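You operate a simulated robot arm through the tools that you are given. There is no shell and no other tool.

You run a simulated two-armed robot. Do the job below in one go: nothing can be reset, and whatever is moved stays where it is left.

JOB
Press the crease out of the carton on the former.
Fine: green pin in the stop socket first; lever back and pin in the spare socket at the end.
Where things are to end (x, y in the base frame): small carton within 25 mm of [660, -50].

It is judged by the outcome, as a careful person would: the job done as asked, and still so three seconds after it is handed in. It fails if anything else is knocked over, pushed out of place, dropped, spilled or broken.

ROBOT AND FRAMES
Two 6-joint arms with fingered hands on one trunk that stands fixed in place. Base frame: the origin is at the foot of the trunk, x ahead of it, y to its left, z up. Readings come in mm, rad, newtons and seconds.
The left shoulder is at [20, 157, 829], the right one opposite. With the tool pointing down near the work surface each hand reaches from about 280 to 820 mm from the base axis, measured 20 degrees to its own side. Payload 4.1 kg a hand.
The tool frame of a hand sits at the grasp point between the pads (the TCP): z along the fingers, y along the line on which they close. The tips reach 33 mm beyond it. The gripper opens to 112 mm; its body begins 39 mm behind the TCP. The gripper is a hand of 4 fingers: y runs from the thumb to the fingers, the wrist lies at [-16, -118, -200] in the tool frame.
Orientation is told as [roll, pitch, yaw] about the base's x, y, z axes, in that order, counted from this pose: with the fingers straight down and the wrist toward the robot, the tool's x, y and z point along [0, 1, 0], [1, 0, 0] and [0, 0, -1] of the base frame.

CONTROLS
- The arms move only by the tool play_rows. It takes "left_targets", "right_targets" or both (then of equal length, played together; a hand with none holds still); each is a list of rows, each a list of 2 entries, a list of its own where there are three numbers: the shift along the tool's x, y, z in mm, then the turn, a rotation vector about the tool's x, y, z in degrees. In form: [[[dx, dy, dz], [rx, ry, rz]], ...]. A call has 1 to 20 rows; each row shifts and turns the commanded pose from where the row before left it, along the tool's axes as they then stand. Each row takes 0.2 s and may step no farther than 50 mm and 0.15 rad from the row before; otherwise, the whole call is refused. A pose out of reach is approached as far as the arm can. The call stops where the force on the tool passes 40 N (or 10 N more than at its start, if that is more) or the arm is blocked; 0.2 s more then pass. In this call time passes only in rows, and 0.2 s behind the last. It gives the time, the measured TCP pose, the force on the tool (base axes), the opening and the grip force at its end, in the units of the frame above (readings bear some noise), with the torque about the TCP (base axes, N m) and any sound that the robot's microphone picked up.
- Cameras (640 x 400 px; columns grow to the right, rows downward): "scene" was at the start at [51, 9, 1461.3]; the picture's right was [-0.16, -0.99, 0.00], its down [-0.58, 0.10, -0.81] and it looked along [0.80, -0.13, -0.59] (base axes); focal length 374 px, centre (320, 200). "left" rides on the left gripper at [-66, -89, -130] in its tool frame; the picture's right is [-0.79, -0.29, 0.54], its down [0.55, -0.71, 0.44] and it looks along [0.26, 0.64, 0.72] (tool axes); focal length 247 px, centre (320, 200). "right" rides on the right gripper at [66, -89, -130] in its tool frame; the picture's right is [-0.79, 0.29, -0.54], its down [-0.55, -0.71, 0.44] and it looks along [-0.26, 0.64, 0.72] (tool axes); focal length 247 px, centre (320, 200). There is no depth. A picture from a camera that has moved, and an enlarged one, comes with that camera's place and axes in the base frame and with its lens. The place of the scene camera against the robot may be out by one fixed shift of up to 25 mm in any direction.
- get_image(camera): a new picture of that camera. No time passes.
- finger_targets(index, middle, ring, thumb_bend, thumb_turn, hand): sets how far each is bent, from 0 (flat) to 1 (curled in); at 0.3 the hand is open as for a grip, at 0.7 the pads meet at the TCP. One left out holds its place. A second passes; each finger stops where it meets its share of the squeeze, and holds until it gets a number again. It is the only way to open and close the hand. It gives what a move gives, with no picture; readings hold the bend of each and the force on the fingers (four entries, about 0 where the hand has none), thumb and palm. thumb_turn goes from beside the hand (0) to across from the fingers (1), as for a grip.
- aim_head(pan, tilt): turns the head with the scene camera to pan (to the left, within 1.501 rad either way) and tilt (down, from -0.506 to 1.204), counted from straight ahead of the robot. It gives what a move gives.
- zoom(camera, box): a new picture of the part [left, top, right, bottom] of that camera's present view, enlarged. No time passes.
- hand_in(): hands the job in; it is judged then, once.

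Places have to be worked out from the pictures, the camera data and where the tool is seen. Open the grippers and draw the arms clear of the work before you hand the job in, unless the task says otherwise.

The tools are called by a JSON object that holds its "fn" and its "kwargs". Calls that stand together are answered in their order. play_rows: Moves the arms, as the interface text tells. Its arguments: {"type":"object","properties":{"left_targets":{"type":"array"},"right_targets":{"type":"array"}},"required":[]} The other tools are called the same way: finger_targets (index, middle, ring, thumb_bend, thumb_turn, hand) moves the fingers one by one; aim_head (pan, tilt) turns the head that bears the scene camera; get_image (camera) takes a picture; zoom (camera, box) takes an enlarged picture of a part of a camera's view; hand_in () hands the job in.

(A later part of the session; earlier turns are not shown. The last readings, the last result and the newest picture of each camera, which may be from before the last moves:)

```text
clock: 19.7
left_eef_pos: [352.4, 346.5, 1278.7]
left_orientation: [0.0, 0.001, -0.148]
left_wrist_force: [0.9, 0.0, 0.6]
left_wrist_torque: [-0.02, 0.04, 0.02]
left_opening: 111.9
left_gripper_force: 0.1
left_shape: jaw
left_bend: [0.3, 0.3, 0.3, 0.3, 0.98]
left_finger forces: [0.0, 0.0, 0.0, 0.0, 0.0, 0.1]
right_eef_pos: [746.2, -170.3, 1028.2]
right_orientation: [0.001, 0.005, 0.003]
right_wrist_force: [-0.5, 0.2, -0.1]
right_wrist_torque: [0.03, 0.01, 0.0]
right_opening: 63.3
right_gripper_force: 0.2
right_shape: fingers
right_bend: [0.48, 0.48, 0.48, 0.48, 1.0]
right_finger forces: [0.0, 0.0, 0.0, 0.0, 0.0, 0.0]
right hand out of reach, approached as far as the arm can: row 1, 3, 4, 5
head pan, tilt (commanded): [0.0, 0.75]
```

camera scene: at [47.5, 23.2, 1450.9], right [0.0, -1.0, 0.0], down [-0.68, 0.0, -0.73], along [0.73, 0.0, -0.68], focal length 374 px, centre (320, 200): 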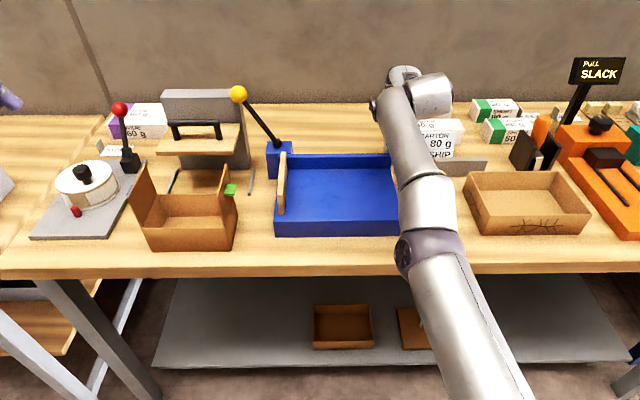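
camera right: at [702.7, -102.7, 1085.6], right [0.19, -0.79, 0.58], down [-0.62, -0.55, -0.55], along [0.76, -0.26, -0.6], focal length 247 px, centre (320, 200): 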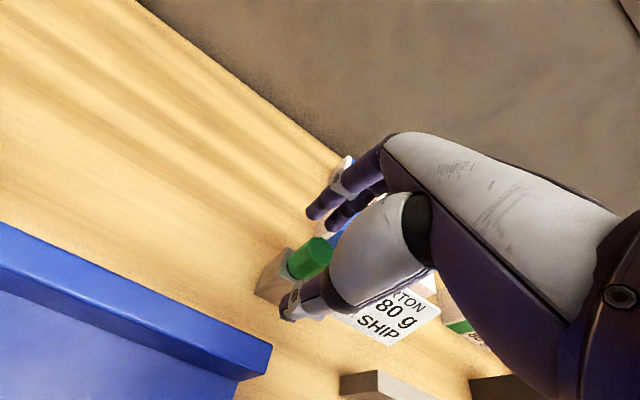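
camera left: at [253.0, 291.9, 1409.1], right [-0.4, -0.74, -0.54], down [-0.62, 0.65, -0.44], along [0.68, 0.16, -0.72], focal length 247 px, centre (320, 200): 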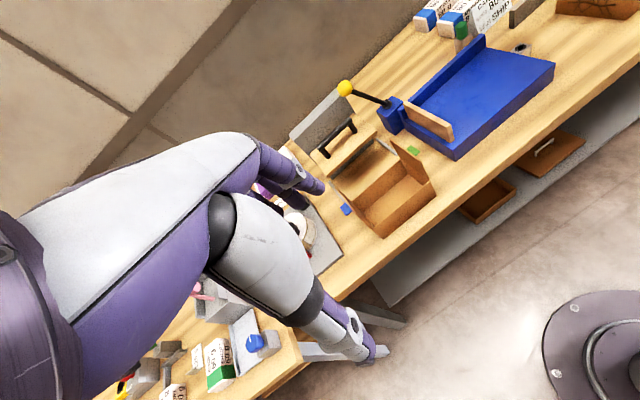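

Still flagged as at the limit although I asked it inward. I try a plain inward move of 80 mm with no rotation.

{"fn": "play_rows", "kwargs": {"right_targets": [[[0, -20, 0], [0, 0, 0]], [[0, -20, 0], [0, 0, 0]], [[0, -20, 0], [0, 0, 0]], [[0, -20, 0], [0, 0, 0]], [[0, 0, 0], [0, 0, 0]]]}}

{"fn": "get_image", "kwargs": {"camera": "scene"}}

```text
clock: 20.9
left_eef_pos: [353.7, 346.6, 1278.7]
left_orientation: [-0.001, 0.001, -0.145]
left_wrist_force: [-0.1, 0.2, -0.2]
left_wrist_torque: [0.01, -0.02, -0.03]
left_opening: 111.9
left_gripper_force: 0.1
left_shape: jaw
left_bend: [0.3, 0.3, 0.3, 0.3, 0.98]
left_finger forces: [0.0, 0.0, 0.0, 0.0, 0.0, 0.0]
right_eef_pos: [732.7, -166.5, 1058.3]
right_orientation: [0.0, 0.002, -0.001]
right_wrist_force: [-0.5, 0.5, -0.4]
right_wrist_torque: [0.0, 0.01, 0.01]
right_opening: 63.3
right_gripper_force: 0.1
right_shape: fingers
right_bend: [0.48, 0.48, 0.48, 0.48, 1.0]
right_finger forces: [0.0, 0.0, 0.0, 0.0, 0.1, 0.0]
right hand out of reach, approached as far as the arm can: row 1, 2, 3, 4
head pan, tilt (commanded): [0.0, 0.75]
```

```text
taken
camera scene: at [47.5, 23.2, 1450.9], right [0.0, -1.0, 0.0], down [-0.68, 0.0, -0.73], along [0.73, 0.0, -0.68], focal length 374 px, centre (320, 200)
```

scene: 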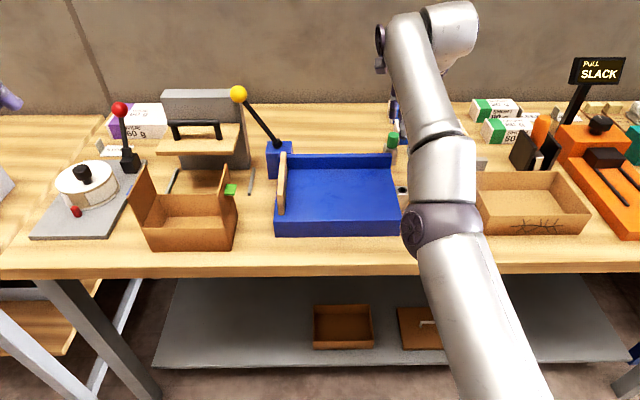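

The arm is straight and seems locked in an elbow-straight branch. I go back to the 20° tilt and retrace my original, unflagged path backwards so the elbow can bend again.

{"fn": "play_rows", "kwargs": {"right_targets": [[[-3, 4, -6], [-6.7, 0, 0]], [[-3, 4, -6], [-6.7, 0, 0]], [[-3, 4, -6], [-6.6, 0, 0]], [[-14, -32.7, -22.2], [0, 0, 0]], [[-14, -32.7, -22.2], [0, 0, 0]], [[-14, -32.7, -22.2], [0, 0, 0]], [[-14, -32.7, -22.2], [0, 0, 0]], [[0, 0, 0], [0, 0, 0]]]}}

{"fn": "get_image", "kwargs": {"camera": "scene"}}

```text
clock: 22.7
left_eef_pos: [353.4, 347.6, 1278.5]
left_orientation: [-0.001, 0.001, -0.147]
left_wrist_force: [0.3, -0.7, 0.8]
left_wrist_torque: [-0.02, -0.01, -0.02]
left_opening: 111.9
left_gripper_force: 0.0
left_shape: jaw
left_bend: [0.3, 0.3, 0.3, 0.3, 0.98]
left_finger forces: [0.1, 0.0, 0.0, 0.1, 0.0, 0.0]
right_eef_pos: [743.0, -232.6, 1198.9]
right_orientation: [-0.001, -0.347, 0.003]
right_wrist_force: [0.3, -0.3, 0.4]
right_wrist_torque: [0.01, -0.01, 0.03]
right_opening: 62.7
right_gripper_force: 0.0
right_shape: fingers
right_bend: [0.48, 0.48, 0.48, 0.48, 1.0]
right_finger forces: [0.0, 0.0, 0.0, 0.1, 0.1, 0.0]
right hand out of reach, approached as far as the arm can: row 1, 2, 3, 4, 5, 6, 7
head pan, tilt (commanded): [0.0, 0.75]
```

```text
taken
camera scene: at [47.6, 23.2, 1450.8], right [0.0, -1.0, 0.0], down [-0.68, 0.0, -0.73], along [0.73, 0.0, -0.68], focal length 374 px, centre (320, 200)
```

scene: 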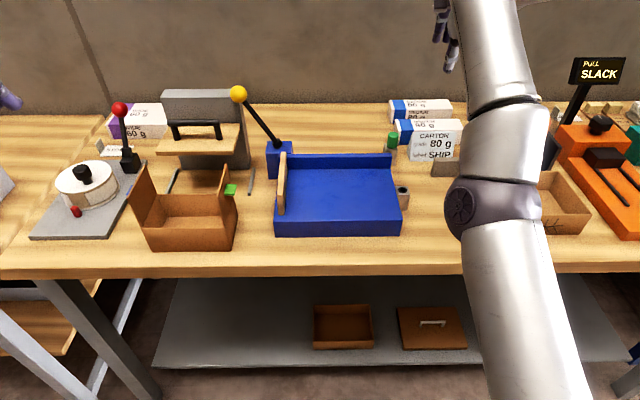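

The arm is still straight and rising instead of folding. I check whether it is settled by issuing idle rows, and then a small up-and-inward move to flex the elbow.

{"fn": "play_rows", "kwargs": {"right_targets": [[[0, 0, 0], [0, 0, 0]], [[0, 0, 0], [0, 0, 0]]]}}

{"fn": "play_rows", "kwargs": {"right_targets": [[[0, 0, -20], [0, 0, 0]], [[0, -10, -20], [0, 0, 0]], [[0, -20, -20], [0, 0, 0]], [[0, 0, 0], [0, 0, 0]]]}}

```text
clock: 23.3
left_eef_pos: [351.7, 344.9, 1278.6]
left_orientation: [-0.001, 0.0, -0.148]
left_wrist_force: [-0.1, -1.0, 0.1]
left_wrist_torque: [-0.02, 0.03, 0.0]
left_opening: 111.9
left_gripper_force: 0.0
left_shape: jaw
left_bend: [0.3, 0.3, 0.3, 0.3, 0.98]
left_finger forces: [0.0, 0.1, 0.1, 0.1, 0.0, 0.0]
right_eef_pos: [744.7, -232.6, 1200.1]
right_orientation: [-0.001, -0.348, 0.0]
right_wrist_force: [0.5, -0.8, -0.2]
right_wrist_torque: [-0.02, -0.01, 0.01]
right_opening: 63.3
right_gripper_force: 0.0
right_shape: fingers
right_bend: [0.48, 0.48, 0.48, 0.48, 1.0]
right_finger forces: [0.0, 0.1, 0.1, 0.0, 0.1, 0.0]
head pan, tilt (commanded): [0.0, 0.75]
```

```text
clock: 24.3
left_eef_pos: [352.5, 345.7, 1277.8]
left_orientation: [0.0, 0.0, -0.145]
left_wrist_force: [0.4, 0.4, -0.5]
left_wrist_torque: [0.01, 0.03, 0.01]
left_opening: 111.7
left_gripper_force: 0.1
left_shape: jaw
left_bend: [0.3, 0.3, 0.3, 0.3, 0.98]
left_finger forces: [0.1, 0.0, 0.1, 0.0, 0.0, 0.0]
right_eef_pos: [704.5, -232.6, 1251.1]
right_orientation: [0.0, -0.347, 0.0]
right_wrist_force: [-0.8, 0.1, -0.4]
right_wrist_torque: [-0.01, 0.03, 0.01]
right_opening: 63.1
right_gripper_force: 0.1
right_shape: fingers
right_bend: [0.48, 0.48, 0.48, 0.48, 1.0]
right_finger forces: [0.0, 0.0, 0.1, 0.1, 0.1, 0.0]
right hand out of reach, approached as far as the arm can: row 3
head pan, tilt (commanded): [0.0, 0.75]
```

Commands are clipped to where the arm gets. I look at the arm with the head turned right to understand its elbow configuration.

{"fn": "aim_head", "kwargs": {"pan": -0.6, "tilt": 0.3}}

{"fn": "get_image", "kwargs": {"camera": "scene"}}

{"fn": "get_image", "kwargs": {"camera": "left"}}

```text
clock: 25.3
left_eef_pos: [352.1, 347.3, 1279.1]
left_orientation: [0.0, -0.001, -0.145]
left_wrist_force: [0.6, 0.0, 0.5]
left_wrist_torque: [-0.03, 0.0, -0.01]
left_opening: 111.7
left_gripper_force: 0.1
left_shape: jaw
left_bend: [0.3, 0.3, 0.3, 0.3, 0.98]
left_finger forces: [0.0, 0.0, 0.0, 0.1, 0.0, 0.0]
right_eef_pos: [704.4, -231.4, 1251.9]
right_orientation: [0.001, -0.345, 0.001]
right_wrist_force: [-0.9, 0.4, 0.2]
right_wrist_torque: [-0.02, 0.01, -0.03]
right_opening: 63.3
right_gripper_force: 0.1
right_shape: fingers
right_bend: [0.48, 0.48, 0.48, 0.48, 1.0]
right_finger forces: [0.1, 0.0, 0.1, 0.0, 0.0, 0.1]
head pan, tilt (commanded): [-0.6, 0.3]
```

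```text
taken
camera scene: at [41.7, -29.5, 1491.2], right [-0.56, -0.83, 0.0], down [-0.24, 0.17, -0.96], along [0.79, -0.54, -0.3], focal length 374 px, centre (320, 200)
```

scene: 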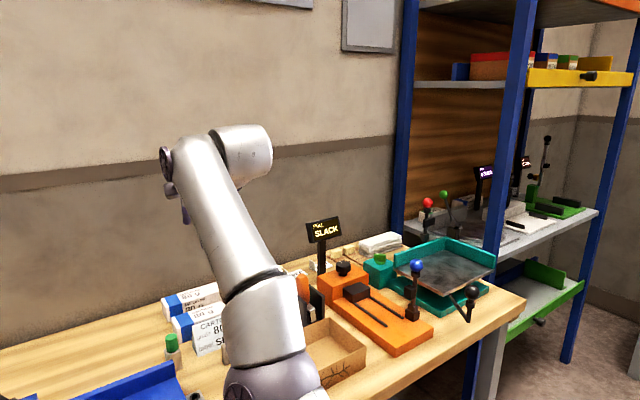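

```text
taken
camera left: at [256.0, 293.6, 1408.2], right [-0.4, -0.74, -0.54], down [-0.62, 0.65, -0.44], along [0.67, 0.16, -0.72], focal length 247 px, centre (320, 200)
```

left: 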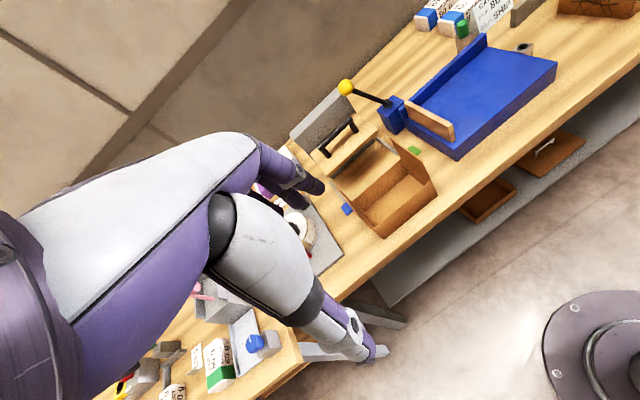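

The arm is in a straight-elbow singular pose. I test a move along the arc, slightly inward, first downward, to see in which direction the elbow can flex.

{"fn": "play_rows", "kwargs": {"right_targets": [[[0, 8, 18.3], [0, 0, 0]], [[0, 8, 18.3], [0, 0, 0]], [[0, 8, 18.3], [0, 0, 0]], [[0, 8, 18.3], [0, 0, 0]], [[0, 0, 0], [0, 0, 0]]]}}

```text
clock: 26.5
left_eef_pos: [351.6, 347.0, 1280.1]
left_orientation: [0.0, -0.003, -0.146]
left_wrist_force: [-0.3, -0.1, 0.2]
left_wrist_torque: [0.01, 0.02, -0.03]
left_opening: 112.1
left_gripper_force: 0.1
left_shape: jaw
left_bend: [0.3, 0.3, 0.3, 0.3, 0.98]
left_finger forces: [0.0, 0.1, 0.0, 0.0, 0.0, 0.1]
right_eef_pos: [755.7, -232.8, 1192.3]
right_orientation: [0.0, -0.349, 0.0]
right_wrist_force: [-0.3, -0.4, -0.2]
right_wrist_torque: [-0.01, -0.03, -0.01]
right_opening: 63.1
right_gripper_force: 0.1
right_shape: fingers
right_bend: [0.48, 0.48, 0.48, 0.48, 1.0]
right_finger forces: [0.0, 0.0, 0.0, 0.0, 0.0, 0.0]
right hand out of reach, approached as far as the arm can: row 4
head pan, tilt (commanded): [-0.6, 0.3]
```

Rows 1–3 were unflagged this time. I now try going straight down 60 mm from here, which should fold the elbow.

{"fn": "play_rows", "kwargs": {"right_targets": [[[0, -6.8, 18.8], [0, 0, 0]], [[0, -6.8, 18.8], [0, 0, 0]], [[0, -6.8, 18.8], [0, 0, 0]], [[0, 0, 0], [0, 0, 0]]]}}

```text
clock: 27.5
left_eef_pos: [351.0, 347.2, 1278.5]
left_orientation: [-0.001, -0.001, -0.145]
left_wrist_force: [-0.4, -0.2, 0.1]
left_wrist_torque: [-0.02, -0.02, -0.02]
left_opening: 111.7
left_gripper_force: 0.1
left_shape: jaw
left_bend: [0.3, 0.3, 0.3, 0.3, 0.98]
left_finger forces: [0.0, 0.0, 0.1, 0.0, 0.0, 0.0]
right_eef_pos: [777.1, -232.2, 1145.9]
right_orientation: [0.0, -0.348, 0.0]
right_wrist_force: [0.6, 0.3, -0.3]
right_wrist_torque: [-0.01, -0.03, 0.0]
right_opening: 63.1
right_gripper_force: 0.1
right_shape: fingers
right_bend: [0.48, 0.48, 0.48, 0.48, 1.0]
right_finger forces: [0.1, 0.1, 0.1, 0.1, 0.0, 0.1]
right hand out of reach, approached as far as the arm can: row 1, 2, 3
head pan, tilt (commanded): [-0.6, 0.3]
```

Down is blocked along the same surface. I test the other side: up and slightly more inward than the arc.

{"fn": "play_rows", "kwargs": {"right_targets": [[[0, -4.0, -17.8], [0, 0, 0]], [[0, -4.5, -17.8], [0, 0, 0]], [[0, -5.0, -17.8], [0, 0, 0]], [[0, -5.0, -17.8], [0, 0, 0]], [[0, 0, 0], [0, 0, 0]]]}}

```text
clock: 28.7
left_eef_pos: [352.7, 346.5, 1278.4]
left_orientation: [0.0, 0.0, -0.147]
left_wrist_force: [0.4, -0.2, 0.5]
left_wrist_torque: [-0.01, -0.01, -0.01]
left_opening: 111.5
left_gripper_force: 0.1
left_shape: jaw
left_bend: [0.3, 0.3, 0.3, 0.3, 0.98]
left_finger forces: [0.0, 0.0, 0.0, 0.0, 0.0, 0.1]
right_eef_pos: [738.5, -233.1, 1208.4]
right_orientation: [0.0, -0.345, -0.001]
right_wrist_force: [-0.5, 0.5, -0.3]
right_wrist_torque: [-0.01, -0.02, 0.02]
right_opening: 63.3
right_gripper_force: 0.0
right_shape: fingers
right_bend: [0.48, 0.48, 0.48, 0.48, 1.0]
right_finger forces: [0.1, 0.1, 0.0, 0.0, 0.0, 0.1]
right hand out of reach, approached as far as the arm can: row 3
head pan, tilt (commanded): [-0.6, 0.3]
```

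The feasible band is thin, as if the elbow had slipped slightly past straight. I push outward to straight, sweep down along the arc at the outer edge, and then test coming inward.

{"fn": "play_rows", "kwargs": {"right_targets": [[[0, 14.9, -1.8], [0, 0, 0]], [[0, 14.9, -1.8], [0, 0, 0]], [[0, 8, 24.2], [0, 0, 0]], [[0, 8, 24.2], [0, 0, 0]], [[0, 8, 24.2], [0, 0, 0]], [[0, 0, 0], [0, 0, 0]]]}}

{"fn": "play_rows", "kwargs": {"right_targets": [[[0, -10, 3], [0, 0, 0]], [[0, -10, 3], [0, 0, 0]], [[0, -10, 3], [0, 0, 0]], [[0, 0, 0], [0, 0, 0]]]}}

```text
clock: 30.1
left_eef_pos: [351.9, 345.7, 1277.7]
left_orientation: [0.0, 0.0, -0.147]
left_wrist_force: [-0.2, -0.1, -0.1]
left_wrist_torque: [-0.01, -0.01, -0.03]
left_opening: 111.8
left_gripper_force: 0.1
left_shape: jaw
left_bend: [0.3, 0.3, 0.3, 0.3, 0.98]
left_finger forces: [0.0, 0.0, 0.0, 0.1, 0.0, 0.0]
right_eef_pos: [785.0, -228.9, 1145.9]
right_orientation: [0.0, -0.349, 0.0]
right_wrist_force: [-1.0, 0.3, -0.1]
right_wrist_torque: [0.02, 0.01, -0.01]
right_opening: 63.2
right_gripper_force: 0.0
right_shape: fingers
right_bend: [0.48, 0.48, 0.48, 0.48, 1.0]
right_finger forces: [0.0, 0.0, 0.0, 0.0, 0.0, 0.1]
right hand out of reach, approached as far as the arm can: row 1, 2, 4, 5
head pan, tilt (commanded): [-0.6, 0.3]
```

```text
clock: 31.1
left_eef_pos: [351.2, 346.0, 1278.6]
left_orientation: [0.0, -0.001, -0.147]
left_wrist_force: [-0.1, -0.6, -0.1]
left_wrist_torque: [0.0, 0.02, 0.0]
left_opening: 111.6
left_gripper_force: 0.1
left_shape: jaw
left_bend: [0.3, 0.3, 0.3, 0.3, 0.98]
left_finger forces: [0.0, 0.0, 0.1, 0.0, 0.0, 0.1]
right_eef_pos: [779.4, -229.6, 1139.4]
right_orientation: [0.0, -0.348, 0.0]
right_wrist_force: [0.9, -0.9, -0.3]
right_wrist_torque: [0.03, -0.05, -0.02]
right_opening: 63.0
right_gripper_force: 0.1
right_shape: fingers
right_bend: [0.48, 0.48, 0.48, 0.48, 1.0]
right_finger forces: [0.0, 0.0, 0.1, 0.0, 0.0, 0.0]
right hand out of reach, approached as far as the arm can: row 1, 2, 3
head pan, tilt (commanded): [-0.6, 0.3]
```

Still locked. The elbow may flex sideways (it stuck out to the right at the start), so I sweep the hand left along the arc and then test coming inward.

{"fn": "play_rows", "kwargs": {"right_targets": [[[30, 0, 0], [0, 0, 0]], [[30, 0, 0], [0, 0, 0]], [[30, 0, 0], [0, 0, 0]], [[30, -2, 0], [0, 0, 0]], [[30, -5, 0], [0, 0, 0]], [[0, 0, 0], [0, 0, 0]]]}}

{"fn": "play_rows", "kwargs": {"right_targets": [[[0, -15, 0], [0, 0, 0]], [[0, -15, 0], [0, 0, 0]], [[0, 0, 0], [0, 0, 0]]]}}

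{"fn": "aim_head", "kwargs": {"pan": -0.9, "tilt": 0.9}}

{"fn": "get_image", "kwargs": {"camera": "scene"}}

```text
clock: 32.5
left_eef_pos: [351.7, 346.2, 1278.3]
left_orientation: [0.0, 0.0, -0.145]
left_wrist_force: [0.1, -1.0, -0.1]
left_wrist_torque: [0.04, 0.03, 0.01]
left_opening: 111.5
left_gripper_force: 0.1
left_shape: jaw
left_bend: [0.3, 0.3, 0.3, 0.3, 0.98]
left_finger forces: [0.1, 0.1, 0.1, 0.1, 0.0, 0.1]
right_eef_pos: [775.0, -79.1, 1135.8]
right_orientation: [-0.001, -0.351, 0.001]
right_wrist_force: [-0.1, 0.5, 0.1]
right_wrist_torque: [0.0, -0.01, -0.01]
right_opening: 63.2
right_gripper_force: 0.0
right_shape: fingers
right_bend: [0.48, 0.48, 0.48, 0.48, 1.0]
right_finger forces: [0.0, 0.0, 0.1, 0.0, 0.1, 0.0]
head pan, tilt (commanded): [-0.6, 0.3]
```

```text
clock: 33.3
left_eef_pos: [352.6, 346.4, 1277.7]
left_orientation: [0.002, 0.001, -0.146]
left_wrist_force: [0.1, 0.1, 0.0]
left_wrist_torque: [0.02, 0.02, -0.01]
left_opening: 111.9
left_gripper_force: 0.0
left_shape: jaw
left_bend: [0.3, 0.3, 0.3, 0.3, 0.98]
left_finger forces: [0.0, 0.0, 0.0, 0.0, 0.0, 0.0]
right_eef_pos: [777.8, -80.6, 1143.2]
right_orientation: [-0.008, -0.35, -0.03]
right_wrist_force: [-0.3, 0.5, -0.1]
right_wrist_torque: [-0.03, 0.0, -0.02]
right_opening: 63.1
right_gripper_force: 0.1
right_shape: fingers
right_bend: [0.48, 0.48, 0.48, 0.48, 1.0]
right_finger forces: [0.1, 0.0, 0.1, 0.0, 0.1, 0.1]
right hand out of reach, approached as far as the arm can: row 1, 2
head pan, tilt (commanded): [-0.6, 0.3]
```

```text
clock: 34.3
left_eef_pos: [352.8, 345.7, 1279.2]
left_orientation: [-0.001, 0.0, -0.146]
left_wrist_force: [-0.2, 0.7, -0.2]
left_wrist_torque: [-0.02, 0.0, 0.02]
left_opening: 112.0
left_gripper_force: 0.1
left_shape: jaw
left_bend: [0.3, 0.3, 0.3, 0.3, 0.98]
left_finger forces: [0.0, 0.1, 0.0, 0.0, 0.1, 0.0]
right_eef_pos: [777.6, -80.0, 1143.9]
right_orientation: [-0.009, -0.35, -0.032]
right_wrist_force: [0.2, 0.2, 0.6]
right_wrist_torque: [-0.03, 0.06, -0.02]
right_opening: 63.1
right_gripper_force: 0.0
right_shape: fingers
right_bend: [0.48, 0.48, 0.48, 0.48, 1.0]
right_finger forces: [0.0, 0.0, 0.0, 0.0, 0.1, 0.0]
head pan, tilt (commanded): [-0.901, 0.901]
```

```text
taken
camera scene: at [11.5, -36.0, 1439.0], right [-0.78, -0.62, 0.0], down [-0.49, 0.61, -0.62], along [0.39, -0.49, -0.78], focal length 374 px, centre (320, 200)
```

scene: 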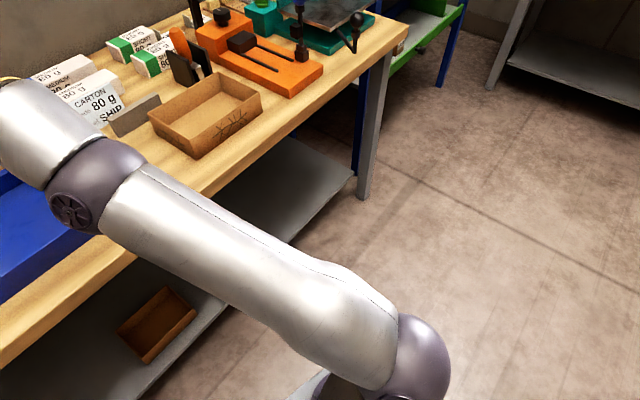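

The elbow sits just above the shoulder–wrist line, nearly straight, where a small inward step needs a large elbow rotation. I'll try very small inward steps that grow gradually.

{"fn": "play_rows", "kwargs": {"right_targets": [[[0, -1, 0.1], [0, 0, 0]], [[0, -1, 0.1], [0, 0, 0]], [[0, -1, 0.1], [0, 0, 0]], [[0, -1.5, 0.2], [0, 0, 0]], [[0, -1.5, 0.2], [0, 0, 0]], [[0, -2, 0.2], [0, 0, 0]], [[0, -2, 0.2], [0, 0, 0]], [[0, -2.5, 0.3], [0, 0, 0]], [[0, -2.5, 0.3], [0, 0, 0]], [[0, -3, 0.3], [0, 0, 0]], [[0, -3, 0.3], [0, 0, 0]], [[0, -4, 0.4], [0, 0, 0]], [[0, -4, 0.4], [0, 0, 0]], [[0, -5, 0.5], [0, 0, 0]], [[0, -5, 0.5], [0, 0, 0]], [[0, 0, 0], [0, 0, 0]]]}}

```text
clock: 37.7
left_eef_pos: [352.8, 344.7, 1278.9]
left_orientation: [0.0, 0.0, -0.146]
left_wrist_force: [0.0, 0.6, 0.3]
left_wrist_torque: [-0.02, -0.02, -0.01]
left_opening: 111.8
left_gripper_force: 0.0
left_shape: jaw
left_bend: [0.3, 0.3, 0.3, 0.3, 0.98]
left_finger forces: [0.1, 0.1, 0.1, 0.1, 0.0, 0.0]
right_eef_pos: [767.4, -68.5, 1138.2]
right_orientation: [0.0, -0.348, -0.001]
right_wrist_force: [-0.3, 0.5, 0.1]
right_wrist_torque: [0.0, -0.02, -0.04]
right_opening: 63.1
right_gripper_force: 0.1
right_shape: fingers
right_bend: [0.48, 0.48, 0.48, 0.48, 1.0]
right_finger forces: [0.0, 0.0, 0.1, 0.0, 0.0, 0.0]
right hand out of reach, approached as far as the arm can: row 1, 4, 5, 7, 8, 9, 10, 11, 12, 13, 14, 15
head pan, tilt (commanded): [-0.901, 0.901]
```

Even tiny steps are blocked, so the elbow has probably passed straight into its short side. I push outward to full stretch, sweep upward while pressing outward so the elbow swings through, then test inward again.

{"fn": "play_rows", "kwargs": {"right_targets": [[[0, 12, -1.2], [0, 0, 0]], [[0, 12, -1.2], [0, 0, 0]], [[0, 12, -1.2], [0, 0, 0]], [[0, 3, -20], [0, 0, 0]], [[0, 3, -20], [0, 0, 0]], [[0, 3, -20], [0, 0, 0]], [[0, 3, -20], [0, 0, 0]], [[0, 1, -20], [0, 0, 0]], [[0, 0, -20], [0, 0, 0]], [[0, 0, 0], [0, 0, 0]]]}}

{"fn": "play_rows", "kwargs": {"right_targets": [[[0, -10, -4], [0, 0, 0]], [[0, -10, -4], [0, 0, 0]], [[0, -10, -4], [0, 0, 0]], [[0, 0, 0], [0, 0, 0]]]}}

```text
clock: 39.9
left_eef_pos: [350.9, 345.1, 1278.6]
left_orientation: [0.0, 0.0, -0.147]
left_wrist_force: [-0.3, 0.0, 0.0]
left_wrist_torque: [0.01, 0.01, 0.0]
left_opening: 111.8
left_gripper_force: 0.0
left_shape: jaw
left_bend: [0.3, 0.3, 0.3, 0.3, 0.98]
left_finger forces: [0.0, 0.0, 0.0, 0.1, 0.0, 0.1]
right_eef_pos: [729.4, -61.7, 1213.1]
right_orientation: [0.0, -0.349, 0.0]
right_wrist_force: [0.1, -1.1, 0.3]
right_wrist_torque: [-0.01, -0.01, 0.02]
right_opening: 63.1
right_gripper_force: 0.0
right_shape: fingers
right_bend: [0.48, 0.48, 0.48, 0.48, 1.0]
right_finger forces: [0.1, 0.1, 0.0, 0.1, 0.0, 0.0]
right hand out of reach, approached as far as the arm can: row 1, 2, 3, 4, 6, 7, 8, 9
head pan, tilt (commanded): [-0.901, 0.901]
```

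```text
clock: 40.9
left_eef_pos: [351.9, 345.7, 1279.4]
left_orientation: [-0.001, -0.001, -0.147]
left_wrist_force: [0.7, 0.6, 0.3]
left_wrist_torque: [-0.02, 0.0, -0.01]
left_opening: 111.6
left_gripper_force: 0.0
left_shape: jaw
left_bend: [0.3, 0.3, 0.3, 0.3, 0.98]
left_finger forces: [0.0, 0.0, 0.0, 0.0, 0.0, 0.0]
right_eef_pos: [712.6, -58.5, 1223.4]
right_orientation: [0.001, -0.349, -0.001]
right_wrist_force: [0.2, 0.0, 0.0]
right_wrist_torque: [0.0, -0.03, -0.02]
right_opening: 63.2
right_gripper_force: 0.1
right_shape: fingers
right_bend: [0.48, 0.48, 0.48, 0.48, 1.0]
right_finger forces: [0.0, 0.1, 0.1, 0.1, 0.0, 0.0]
right hand out of reach, approached as far as the arm can: row 2, 3
head pan, tilt (commanded): [-0.901, 0.901]
```

Fitting the blocked points gives a sphere of full stretch, so the elbow is on its wrong side of straight. I stretch fully, follow the arc upward exactly so the elbow picks up the right bend, then ease inward with growing steps.

{"fn": "play_rows", "kwargs": {"right_targets": [[[2.1, 9.4, -2.7], [0, 0, 0]], [[1, 4.7, -1.3], [0, 0, 0]], [[-3.1, -5.4, -19.0], [0, 0, 0]], [[-3.2, -6.0, -18.9], [0, 0, 0]], [[-3.4, -6.6, -18.7], [0, 0, 0]], [[-3.5, -7.1, -18.4], [0, 0, 0]], [[-3.6, -7.7, -18.2], [0, 0, 0]], [[-3.7, -8.2, -17.9], [0, 0, 0]], [[-0.2, -0.9, 0.4], [0, 0, 0]], [[-0.2, -0.9, 0.4], [0, 0, 0]], [[-0.3, -1.3, 0.7], [0, 0, 0]], [[-0.4, -1.8, 0.9], [0, 0, 0]], [[-0.5, -2.6, 1.3], [0, 0, 0]], [[-0.7, -3.5, 1.8], [0, 0, 0]], [[-0.9, -4.4, 2.2], [0, 0, 0]], [[-1, -5.3, 2.7], [0, 0, 0]], [[0, 0, 0], [0, 0, 0]]]}}

```text
clock: 44.5
left_eef_pos: [352.9, 346.0, 1277.9]
left_orientation: [0.0, 0.003, -0.146]
left_wrist_force: [0.1, -0.7, 0.5]
left_wrist_torque: [0.02, 0.01, 0.03]
left_opening: 112.0
left_gripper_force: 0.2
left_shape: jaw
left_bend: [0.3, 0.3, 0.3, 0.3, 0.98]
left_finger forces: [0.1, 0.1, 0.1, 0.0, 0.0, 0.0]
right_eef_pos: [635.7, -78.5, 1311.3]
right_orientation: [-0.001, -0.347, 0.0]
right_wrist_force: [-0.5, -0.2, 0.5]
right_wrist_torque: [-0.02, 0.01, 0.0]
right_opening: 63.0
right_gripper_force: 0.0
right_shape: fingers
right_bend: [0.48, 0.48, 0.48, 0.48, 1.0]
right_finger forces: [0.1, 0.1, 0.0, 0.1, 0.1, 0.1]
right hand out of reach, approached as far as the arm can: row 2, 15, 16
head pan, tilt (commanded): [-0.901, 0.901]
```

Still on the wrong side; if the normal bend is elbow-up, I need to sweep downward from full stretch, not up. I stretch, follow the arc down exactly, then ease inward.

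{"fn": "play_rows", "kwargs": {"right_targets": [[[1.4, 7, -3.5], [0, 0, 0]], [[1.4, 7, -3.5], [0, 0, 0]], [[3.6, 7.7, 18.1], [0, 0, 0]], [[3.5, 7.1, 18.3], [0, 0, 0]], [[3.3, 6.6, 18.6], [0, 0, 0]], [[3.2, 6.1, 18.8], [0, 0, 0]], [[3.1, 5.5, 19.0], [0, 0, 0]], [[3.0, 4.9, 19.1], [0, 0, 0]], [[2.8, 4.4, 19.4], [0, 0, 0]], [[2.7, 3.8, 19.5], [0, 0, 0]], [[-0.1, -0.5, 0.1], [0, 0, 0]], [[-0.2, -1, 0.2], [0, 0, 0]], [[-0.2, -1, 0.2], [0, 0, 0]], [[-0.3, -1.4, 0.3], [0, 0, 0]], [[-0.4, -1.9, 0.4], [0, 0, 0]], [[-0.7, -2.9, 0.6], [0, 0, 0]], [[-0.9, -3.8, 0.8], [0, 0, 0]], [[-1.1, -4.8, 1.0], [0, 0, 0]], [[-1.3, -5.7, 1.2], [0, 0, 0]], [[0, 0, 0], [0, 0, 0]]]}}

```text
clock: 48.7
left_eef_pos: [352.9, 345.8, 1279.3]
left_orientation: [0.0, 0.0, -0.147]
left_wrist_force: [-0.1, -0.8, -0.1]
left_wrist_torque: [0.02, 0.02, 0.0]
left_opening: 111.7
left_gripper_force: 0.0
left_shape: jaw
left_bend: [0.3, 0.3, 0.3, 0.3, 0.98]
left_finger forces: [0.1, 0.0, 0.1, 0.1, 0.0, 0.1]
right_eef_pos: [731.6, -51.3, 1190.7]
right_orientation: [0.001, -0.346, 0.001]
right_wrist_force: [-0.5, 0.4, -0.1]
right_wrist_torque: [-0.01, 0.0, 0.02]
right_opening: 63.1
right_gripper_force: 0.0
right_shape: fingers
right_bend: [0.48, 0.48, 0.48, 0.48, 1.0]
right_finger forces: [0.0, 0.0, 0.0, 0.1, 0.0, 0.1]
right hand out of reach, approached as far as the arm can: row 2, 16, 17, 18, 19
head pan, tilt (commanded): [-0.901, 0.901]
```

I look at the arm to judge its actual bend.

{"fn": "aim_head", "kwargs": {"pan": -0.5, "tilt": 0.7}}

{"fn": "get_image", "kwargs": {"camera": "scene"}}

{"fn": "get_image", "kwargs": {"camera": "right"}}

```text
clock: 49.6
left_eef_pos: [353.1, 345.9, 1278.4]
left_orientation: [0.0, 0.0, -0.148]
left_wrist_force: [-0.8, -0.8, -0.1]
left_wrist_torque: [0.02, -0.01, 0.01]
left_opening: 111.6
left_gripper_force: 0.0
left_shape: jaw
left_bend: [0.3, 0.3, 0.3, 0.3, 0.98]
left_finger forces: [0.0, 0.0, 0.0, 0.0, 0.0, 0.0]
right_eef_pos: [733.1, -51.3, 1190.2]
right_orientation: [-0.001, -0.348, 0.0]
right_wrist_force: [-0.6, 0.3, -0.6]
right_wrist_torque: [-0.02, -0.01, 0.01]
right_opening: 63.0
right_gripper_force: 0.0
right_shape: fingers
right_bend: [0.48, 0.48, 0.48, 0.48, 1.0]
right_finger forces: [0.0, 0.0, 0.0, 0.0, 0.0, 0.0]
head pan, tilt (commanded): [-0.499, 0.7]
```

```text
taken
camera scene: at [39.1, -17.5, 1455.1], right [-0.48, -0.88, 0.0], down [-0.57, 0.31, -0.76], along [0.67, -0.37, -0.64], focal length 374 px, centre (320, 200)
```

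scene: 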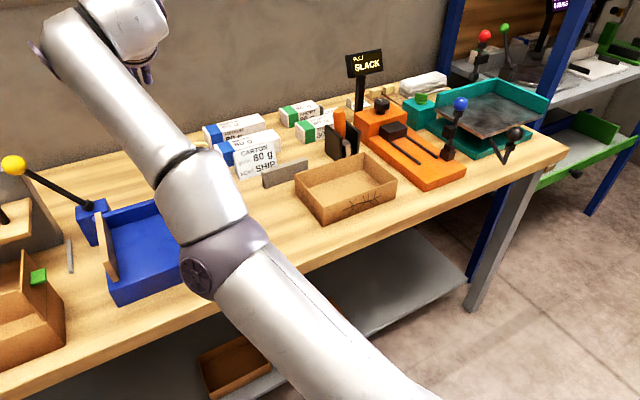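

```text
taken
camera right: at [603.6, 15.4, 1283.0], right [0.09, -0.79, 0.6], down [-0.52, -0.55, -0.65], along [0.85, -0.26, -0.46], focal length 247 px, centre (320, 200)
```

right: 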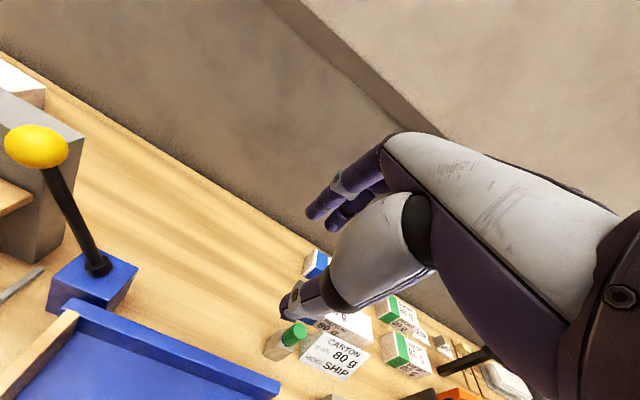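

The arm is straight and in-plane moves can't bend it; but a pitch rotation about the wrist should. I stretch out, rotate the hand backward about the wrist centre while easing inward, then draw in.

{"fn": "play_rows", "kwargs": {"right_targets": [[[1.8, 7.6, -1.7], [0, 0, 0]], [[1.8, 7.6, -1.7], [0, 0, 0]], [[-0.2, -30, 14.7], [8, 0, 0]], [[-0.3, -30.4, 15], [8, 0, 0]], [[-0.4, -30.7, 15.4], [8, 0, 0]], [[-0.7, -2.4, 1.7], [0, 0, 0]], [[-0.9, -3.1, 2.3], [0, 0, 0]], [[-1.3, -4.7, 3.5], [0, 0, 0]], [[-1.8, -6.3, 4.6], [0, 0, 0]], [[-2.2, -7.8, 5.8], [0, 0, 0]], [[-3.3, -11.7, 8.7], [0, 0, 0]], [[0, 0, 0], [0, 0, 0]]]}}

```text
clock: 52.2
left_eef_pos: [350.9, 345.5, 1278.3]
left_orientation: [0.0, 0.001, -0.148]
left_wrist_force: [0.4, 0.5, -0.2]
left_wrist_torque: [-0.01, 0.01, 0.0]
left_opening: 111.7
left_gripper_force: 0.1
left_shape: jaw
left_bend: [0.3, 0.3, 0.3, 0.3, 0.98]
left_finger forces: [0.0, 0.0, 0.1, 0.0, 0.0, 0.0]
right_eef_pos: [662.8, -49.2, 1134.5]
right_orientation: [-0.008, 0.067, -0.009]
right_wrist_force: [0.1, 0.0, 1.0]
right_wrist_torque: [-0.03, 0.03, 0.03]
right_opening: 63.2
right_gripper_force: 0.1
right_shape: fingers
right_bend: [0.48, 0.48, 0.48, 0.48, 1.0]
right_finger forces: [0.1, 0.0, 0.0, 0.0, 0.0, 0.1]
right hand out of reach, approached as far as the arm can: row 2, 8, 9, 10, 11
head pan, tilt (commanded): [-0.499, 0.7]
```

No release that way. I try the opposite: stretch out, rotate the hand forward about the wrist while easing inward, then draw in.

{"fn": "play_rows", "kwargs": {"right_targets": [[[1.8, 6.3, -4.6], [0, 0, 0]], [[1.8, 6.3, -4.6], [0, 0, 0]], [[-0.2, 25.9, -17.8], [-8, 0, 0]], [[-0.3, 25.4, -17.7], [-8, 0, 0]], [[-0.4, 24.9, -17.7], [-8, 0, 0]], [[-0.7, -2.9, 0.6], [0, 0, 0]], [[-0.9, -3.8, 0.8], [0, 0, 0]], [[-1.3, -5.7, 1.3], [0, 0, 0]], [[-1.8, -7.6, 1.7], [0, 0, 0]], [[-2.2, -9.5, 2.1], [0, 0, 0]], [[-3.3, -14.3, 3.2], [0, 0, 0]], [[0, 0, 0], [0, 0, 0]]]}}

```text
clock: 54.8
left_eef_pos: [352.3, 345.1, 1277.9]
left_orientation: [0.0, 0.001, -0.147]
left_wrist_force: [1.1, 0.7, 0.4]
left_wrist_torque: [-0.02, 0.0, -0.02]
left_opening: 111.8
left_gripper_force: 0.0
left_shape: jaw
left_bend: [0.3, 0.3, 0.3, 0.3, 0.98]
left_finger forces: [0.0, 0.1, 0.1, 0.0, 0.0, 0.1]
right_eef_pos: [738.3, -52.0, 1196.5]
right_orientation: [-0.008, -0.35, -0.026]
right_wrist_force: [-0.6, -1.1, -0.1]
right_wrist_torque: [0.0, -0.01, -0.02]
right_opening: 62.9
right_gripper_force: 0.1
right_shape: fingers
right_bend: [0.48, 0.48, 0.48, 0.48, 1.0]
right_finger forces: [0.1, 0.1, 0.0, 0.0, 0.1, 0.1]
right hand out of reach, approached as far as the arm can: row 1, 7, 8, 9, 10, 11
head pan, tilt (commanded): [-0.499, 0.7]
```

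All data fit an elbow stop just past straight, so I need the elbow to flip through straight, as happened in my first outward move. I run several quick out-and-in cycles of differing size here in free air and watch which inward rows stay unflagged.

{"fn": "play_rows", "kwargs": {"right_targets": [[[1.3, 5.7, -1.3], [0, 0, 0]], [[-1.3, -5.7, 1.3], [0, 0, 0]], [[-1.3, -5.7, 1.3], [0, 0, 0]], [[-1.7, -7.6, 1.7], [0, 0, 0]], [[2.6, 11.4, -2.6], [0, 0, 0]], [[-1.3, -5.7, 1.3], [0, 0, 0]], [[-1.3, -5.7, 1.3], [0, 0, 0]], [[-1.7, -7.6, 1.7], [0, 0, 0]], [[2.9, 12.9, -2.9], [0, 0, 0]], [[-1.3, -5.7, 1.3], [0, 0, 0]], [[-1.3, -5.7, 1.3], [0, 0, 0]], [[-1.7, -7.6, 1.7], [0, 0, 0]], [[6.4, 16.1, 26.9], [0, 0, 0]], [[-1.3, -5.7, 1.3], [0, 0, 0]], [[-1.3, -5.7, 1.3], [0, 0, 0]], [[-1.7, -7.6, 1.7], [0, 0, 0]], [[-1.3, 6.3, -31.9], [0, 0, 0]], [[-1.3, -5.7, 1.3], [0, 0, 0]], [[-1.3, -5.7, 1.3], [0, 0, 0]], [[-1.7, -7.6, 1.7], [0, 0, 0]]]}}

```text
clock: 59.0
left_eef_pos: [351.9, 345.8, 1276.7]
left_orientation: [0.0, -0.001, -0.146]
left_wrist_force: [0.5, -0.1, 0.8]
left_wrist_torque: [-0.02, 0.01, -0.05]
left_opening: 111.8
left_gripper_force: 0.1
left_shape: jaw
left_bend: [0.3, 0.3, 0.3, 0.3, 0.98]
left_finger forces: [0.0, 0.0, 0.0, 0.1, 0.1, 0.0]
right_eef_pos: [730.0, -45.8, 1190.7]
right_orientation: [-0.001, -0.346, 0.001]
right_wrist_force: [1.2, 0.8, 0.2]
right_wrist_torque: [0.04, 0.0, -0.01]
right_opening: 63.0
right_gripper_force: 0.1
right_shape: fingers
right_bend: [0.48, 0.48, 0.48, 0.48, 1.0]
right_finger forces: [0.0, 0.0, 0.0, 0.0, 0.0, 0.0]
right hand out of reach, approached as far as the arm can: row 1, 2, 3, 4, 5, 8, 10, 11, 12, 16, 17, 19, 20
head pan, tilt (commanded): [-0.499, 0.7]
```

No clear release yet. I'll settle right at full stretch with several small outward rows, give one 8.5° backward rotation about the wrist, and then creep inward with very small growing steps.

{"fn": "play_rows", "kwargs": {"right_targets": [[[1.8, 7.6, -1.7], [0, 0, 0]], [[1.1, 4.8, -1.1], [0, 0, 0]], [[0.5, 1.9, -0.4], [0, 0, 0]], [[0.5, 1.9, -0.4], [0, 0, 0]], [[0.5, 1.9, -0.4], [0, 0, 0]], [[0, -30.9, 15.2], [8.5, 0, 0]], [[-0.07, -0.27, 0.1], [0, 0, 0]], [[-0.1, -0.45, 0.18], [0, 0, 0]], [[-0.2, -0.7, 0.28], [0, 0, 0]], [[-0.3, -1.1, 0.42], [0, 0, 0]], [[-0.5, -1.8, 0.7], [0, 0, 0]], [[-0.7, -2.7, 1.05], [0, 0, 0]], [[-0.9, -3.6, 1.4], [0, 0, 0]], [[-1.1, -4.5, 1.75], [0, 0, 0]], [[-1.4, -5.4, 2.1], [0, 0, 0]], [[-1.8, -7.3, 2.8], [0, 0, 0]], [[0, 0, 0], [0, 0, 0]]]}}

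```text
clock: 62.6
left_eef_pos: [353.5, 345.8, 1278.7]
left_orientation: [0.002, 0.0, -0.147]
left_wrist_force: [-0.4, 0.7, -0.3]
left_wrist_torque: [-0.01, 0.02, 0.02]
left_opening: 112.0
left_gripper_force: 0.0
left_shape: jaw
left_bend: [0.3, 0.3, 0.3, 0.3, 0.98]
left_finger forces: [0.0, 0.1, 0.0, 0.1, 0.0, 0.0]
right_eef_pos: [705.8, -46.1, 1167.0]
right_orientation: [0.001, -0.199, 0.002]
right_wrist_force: [-0.2, -0.3, -0.2]
right_wrist_torque: [-0.02, -0.03, -0.01]
right_opening: 63.0
right_gripper_force: 0.0
right_shape: fingers
right_bend: [0.48, 0.48, 0.48, 0.48, 1.0]
right_finger forces: [0.0, 0.0, 0.0, 0.1, 0.0, 0.0]
right hand out of reach, approached as far as the arm can: row 2, 5, 6, 12, 13, 14, 15, 16
head pan, tilt (commanded): [-0.499, 0.7]
```

Still locked at the inner edge. To learn which way the elbow bends, I compare the elbow's place in the picture at the inner edge and at full stretch.

{"fn": "zoom", "kwargs": {"camera": "scene", "box": [20, 0, 420, 400]}}

{"fn": "play_rows", "kwargs": {"right_targets": [[[1.8, 7.3, -2.8], [0, 0, 0]], [[0.9, 3.6, -1.4], [0, 0, 0]], [[0.5, 1.8, -0.7], [0, 0, 0]], [[0, 0, 0], [0, 0, 0]]]}}

{"fn": "zoom", "kwargs": {"camera": "scene", "box": [20, 0, 420, 400]}}

```text
1.00 times, centred on (220, 200) of scene (not enlarged: the box is as wide or as high as the picture)
camera zoom: at [39.2, -17.5, 1455.1], right [-0.48, -0.88, 0.0], down [-0.57, 0.31, -0.76], along [0.67, -0.37, -0.64], focal length 374 px, centre (420, 200)
```

zoom: 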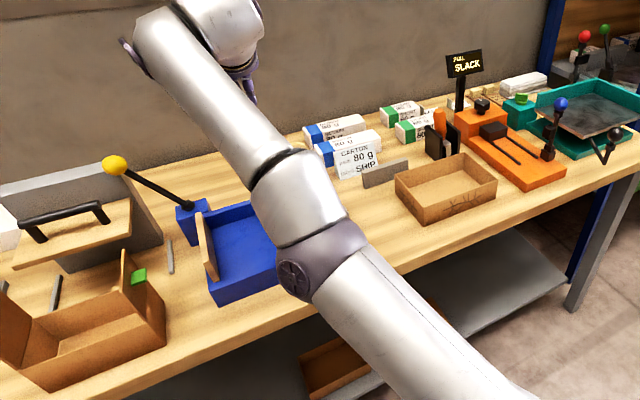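

```text
clock: 63.6
left_eef_pos: [351.8, 345.3, 1278.5]
left_orientation: [0.0, 0.001, -0.146]
left_wrist_force: [-0.7, 0.1, -1.2]
left_wrist_torque: [0.01, -0.03, 0.02]
left_opening: 111.9
left_gripper_force: 0.0
left_shape: jaw
left_bend: [0.3, 0.3, 0.3, 0.3, 0.98]
left_finger forces: [0.1, 0.1, 0.0, 0.0, 0.0, 0.0]
right_eef_pos: [712.8, -43.8, 1171.8]
right_orientation: [0.001, -0.201, 0.003]
right_wrist_force: [0.3, -0.4, 0.1]
right_wrist_torque: [-0.03, 0.02, -0.01]
right_opening: 63.1
right_gripper_force: 0.1
right_shape: fingers
right_bend: [0.48, 0.48, 0.48, 0.48, 1.0]
right_finger forces: [0.0, 0.0, 0.0, 0.1, 0.0, 0.1]
right hand out of reach, approached as far as the arm can: row 2
head pan, tilt (commanded): [-0.499, 0.7]
```

```text
1.00 times, centred on (220, 200) of scene (not enlarged: the box is as wide or as high as the picture)
camera zoom: at [39.2, -17.4, 1455.1], right [-0.48, -0.88, 0.0], down [-0.57, 0.31, -0.76], along [0.67, -0.37, -0.64], focal length 374 px, centre (420, 200)
```

zoom: 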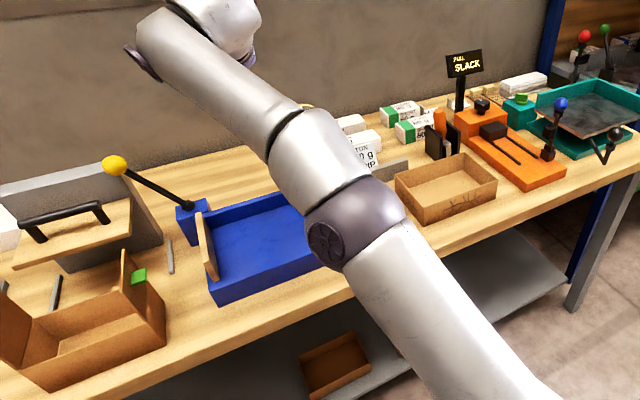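

Clear now: at the inner edge the elbow drops, so the arm is in the elbow-down branch and must go to elbow-up. Backward hand rotation about the wrist kicks it that way, so I do five such rotations right at full stretch with no inward motion, then look.

{"fn": "play_rows", "kwargs": {"right_targets": [[[0.7, 2.7, -1.05], [0, 0, 0]], [[0.46, 1.8, -0.7], [0, 0, 0]], [[0.23, 0.9, -0.35], [0, 0, 0]], [[0.23, 0.9, -0.35], [0, 0, 0]], [[0, -30.9, 15.2], [8.5, 0, 0]], [[0, -30.9, 15.2], [8.5, 0, 0]], [[0, -30.9, 15.2], [8.5, 0, 0]], [[0, -30.9, 15.2], [8.5, 0, 0]], [[0, -30.9, 15.2], [8.5, 0, 0]], [[0, 0, 0], [0, 0, 0]]]}}

{"fn": "zoom", "kwargs": {"camera": "scene", "box": [20, 0, 420, 400]}}

```text
clock: 65.8
left_eef_pos: [351.8, 345.4, 1278.4]
left_orientation: [0.001, 0.0, -0.146]
left_wrist_force: [0.4, -0.5, 0.5]
left_wrist_torque: [0.0, -0.02, 0.02]
left_opening: 111.7
left_gripper_force: 0.0
left_shape: jaw
left_bend: [0.3, 0.3, 0.3, 0.3, 0.98]
left_finger forces: [0.1, 0.0, 0.0, 0.0, 0.0, 0.1]
right_eef_pos: [552.6, -43.1, 1108.6]
right_orientation: [0.001, 0.543, -0.001]
right_wrist_force: [0.6, -0.3, -0.1]
right_wrist_torque: [0.01, 0.04, 0.02]
right_opening: 63.3
right_gripper_force: 0.1
right_shape: fingers
right_bend: [0.48, 0.48, 0.48, 0.48, 1.0]
right_finger forces: [0.0, 0.1, 0.0, 0.1, 0.0, 0.0]
right hand out of reach, approached as far as the arm can: row 1, 4, 6
head pan, tilt (commanded): [-0.499, 0.7]
```

```text
1.00 times, centred on (220, 200) of scene (not enlarged: the box is as wide or as high as the picture)
camera zoom: at [39.2, -17.4, 1455.1], right [-0.48, -0.88, 0.0], down [-0.57, 0.31, -0.76], along [0.67, -0.37, -0.64], focal length 374 px, centre (420, 200)
```

zoom: 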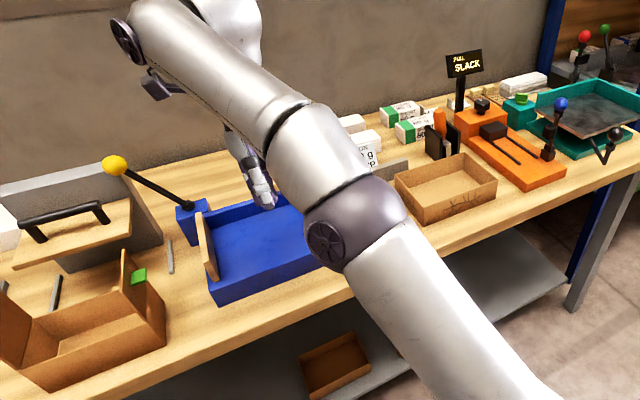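

The elbow is at the same place as at full stretch. From here I creep inward and look at which way the elbow goes.

{"fn": "play_rows", "kwargs": {"right_targets": [[[-0.1, -0.3, 0.3], [0, 0, 0]], [[-0.1, -0.45, 0.5], [0, 0, 0]], [[-0.2, -0.7, 0.8], [0, 0, 0]], [[-0.3, -1.1, 1.2], [0, 0, 0]], [[-0.4, -1.3, 1.5], [0, 0, 0]], [[0, 0, 0], [0, 0, 0]]]}}

{"fn": "zoom", "kwargs": {"camera": "scene", "box": [20, 0, 420, 400]}}

```text
clock: 67.2
left_eef_pos: [351.5, 345.5, 1278.2]
left_orientation: [0.0, 0.0, -0.148]
left_wrist_force: [0.1, 0.3, -0.2]
left_wrist_torque: [0.0, 0.02, -0.01]
left_opening: 111.8
left_gripper_force: 0.0
left_shape: jaw
left_bend: [0.3, 0.3, 0.3, 0.3, 0.98]
left_finger forces: [0.0, 0.0, 0.0, 0.0, 0.1, 0.0]
right_eef_pos: [546.7, -44.6, 1107.6]
right_orientation: [-0.002, 0.541, -0.001]
right_wrist_force: [0.3, -0.9, 1.0]
right_wrist_torque: [-0.01, 0.03, 0.01]
right_opening: 63.3
right_gripper_force: 0.1
right_shape: fingers
right_bend: [0.48, 0.48, 0.48, 0.48, 1.0]
right_finger forces: [0.1, 0.1, 0.1, 0.0, 0.0, 0.0]
head pan, tilt (commanded): [-0.499, 0.7]
```

```text
1.00 times, centred on (220, 200) of scene (not enlarged: the box is as wide or as high as the picture)
camera zoom: at [39.2, -17.5, 1455.1], right [-0.48, -0.88, 0.0], down [-0.57, 0.31, -0.76], along [0.67, -0.37, -0.64], focal length 374 px, centre (420, 200)
```

zoom: 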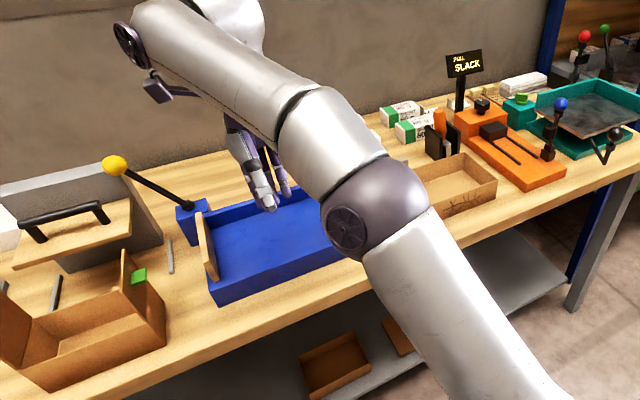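

The elbow has now risen and no row was flagged, so it is in the proper elbow-up branch. I continue inward with growing steps.

{"fn": "play_rows", "kwargs": {"right_targets": [[[-0.5, -2, 2.2], [0, 0, 0]], [[-0.7, -3, 3.3], [0, 0, 0]], [[-0.9, -4, 4.4], [0, 0, 0]], [[-1.1, -5, 5.5], [0, 0, 0]], [[-1.4, -7, 7], [0, 0, 0]], [[-1.5, -10, 8], [0, 0, 0]], [[-1.5, -15, 8], [0, 0, 0]], [[-1.5, -20, 5], [0, 0, 0]], [[0, 0, 0], [0, 0, 0]]]}}

{"fn": "zoom", "kwargs": {"camera": "scene", "box": [20, 0, 420, 400]}}

```text
clock: 69.2
left_eef_pos: [352.0, 347.4, 1278.9]
left_orientation: [0.0, -0.001, -0.147]
left_wrist_force: [0.1, 0.1, 0.2]
left_wrist_torque: [0.0, 0.02, 0.01]
left_opening: 111.9
left_gripper_force: 0.0
left_shape: jaw
left_bend: [0.3, 0.3, 0.3, 0.3, 0.98]
left_finger forces: [0.0, 0.0, 0.0, 0.0, 0.0, 0.1]
right_eef_pos: [467.5, -54.6, 1104.3]
right_orientation: [0.0, 0.542, 0.0]
right_wrist_force: [-0.1, 0.0, -0.1]
right_wrist_torque: [-0.02, 0.04, -0.06]
right_opening: 63.1
right_gripper_force: 0.1
right_shape: fingers
right_bend: [0.48, 0.48, 0.48, 0.48, 1.0]
right_finger forces: [0.1, 0.0, 0.0, 0.0, 0.1, 0.1]
head pan, tilt (commanded): [-0.499, 0.7]
```

```text
1.00 times, centred on (220, 200) of scene (not enlarged: the box is as wide or as high as the picture)
camera zoom: at [39.3, -17.4, 1455.1], right [-0.48, -0.88, 0.0], down [-0.57, 0.31, -0.76], along [0.67, -0.37, -0.64], focal length 374 px, centre (420, 200)
```

zoom: 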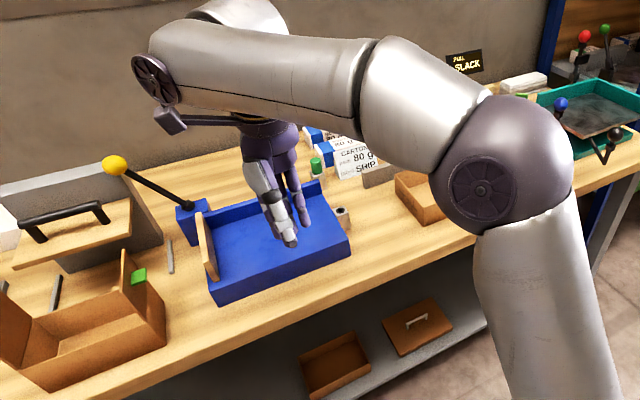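

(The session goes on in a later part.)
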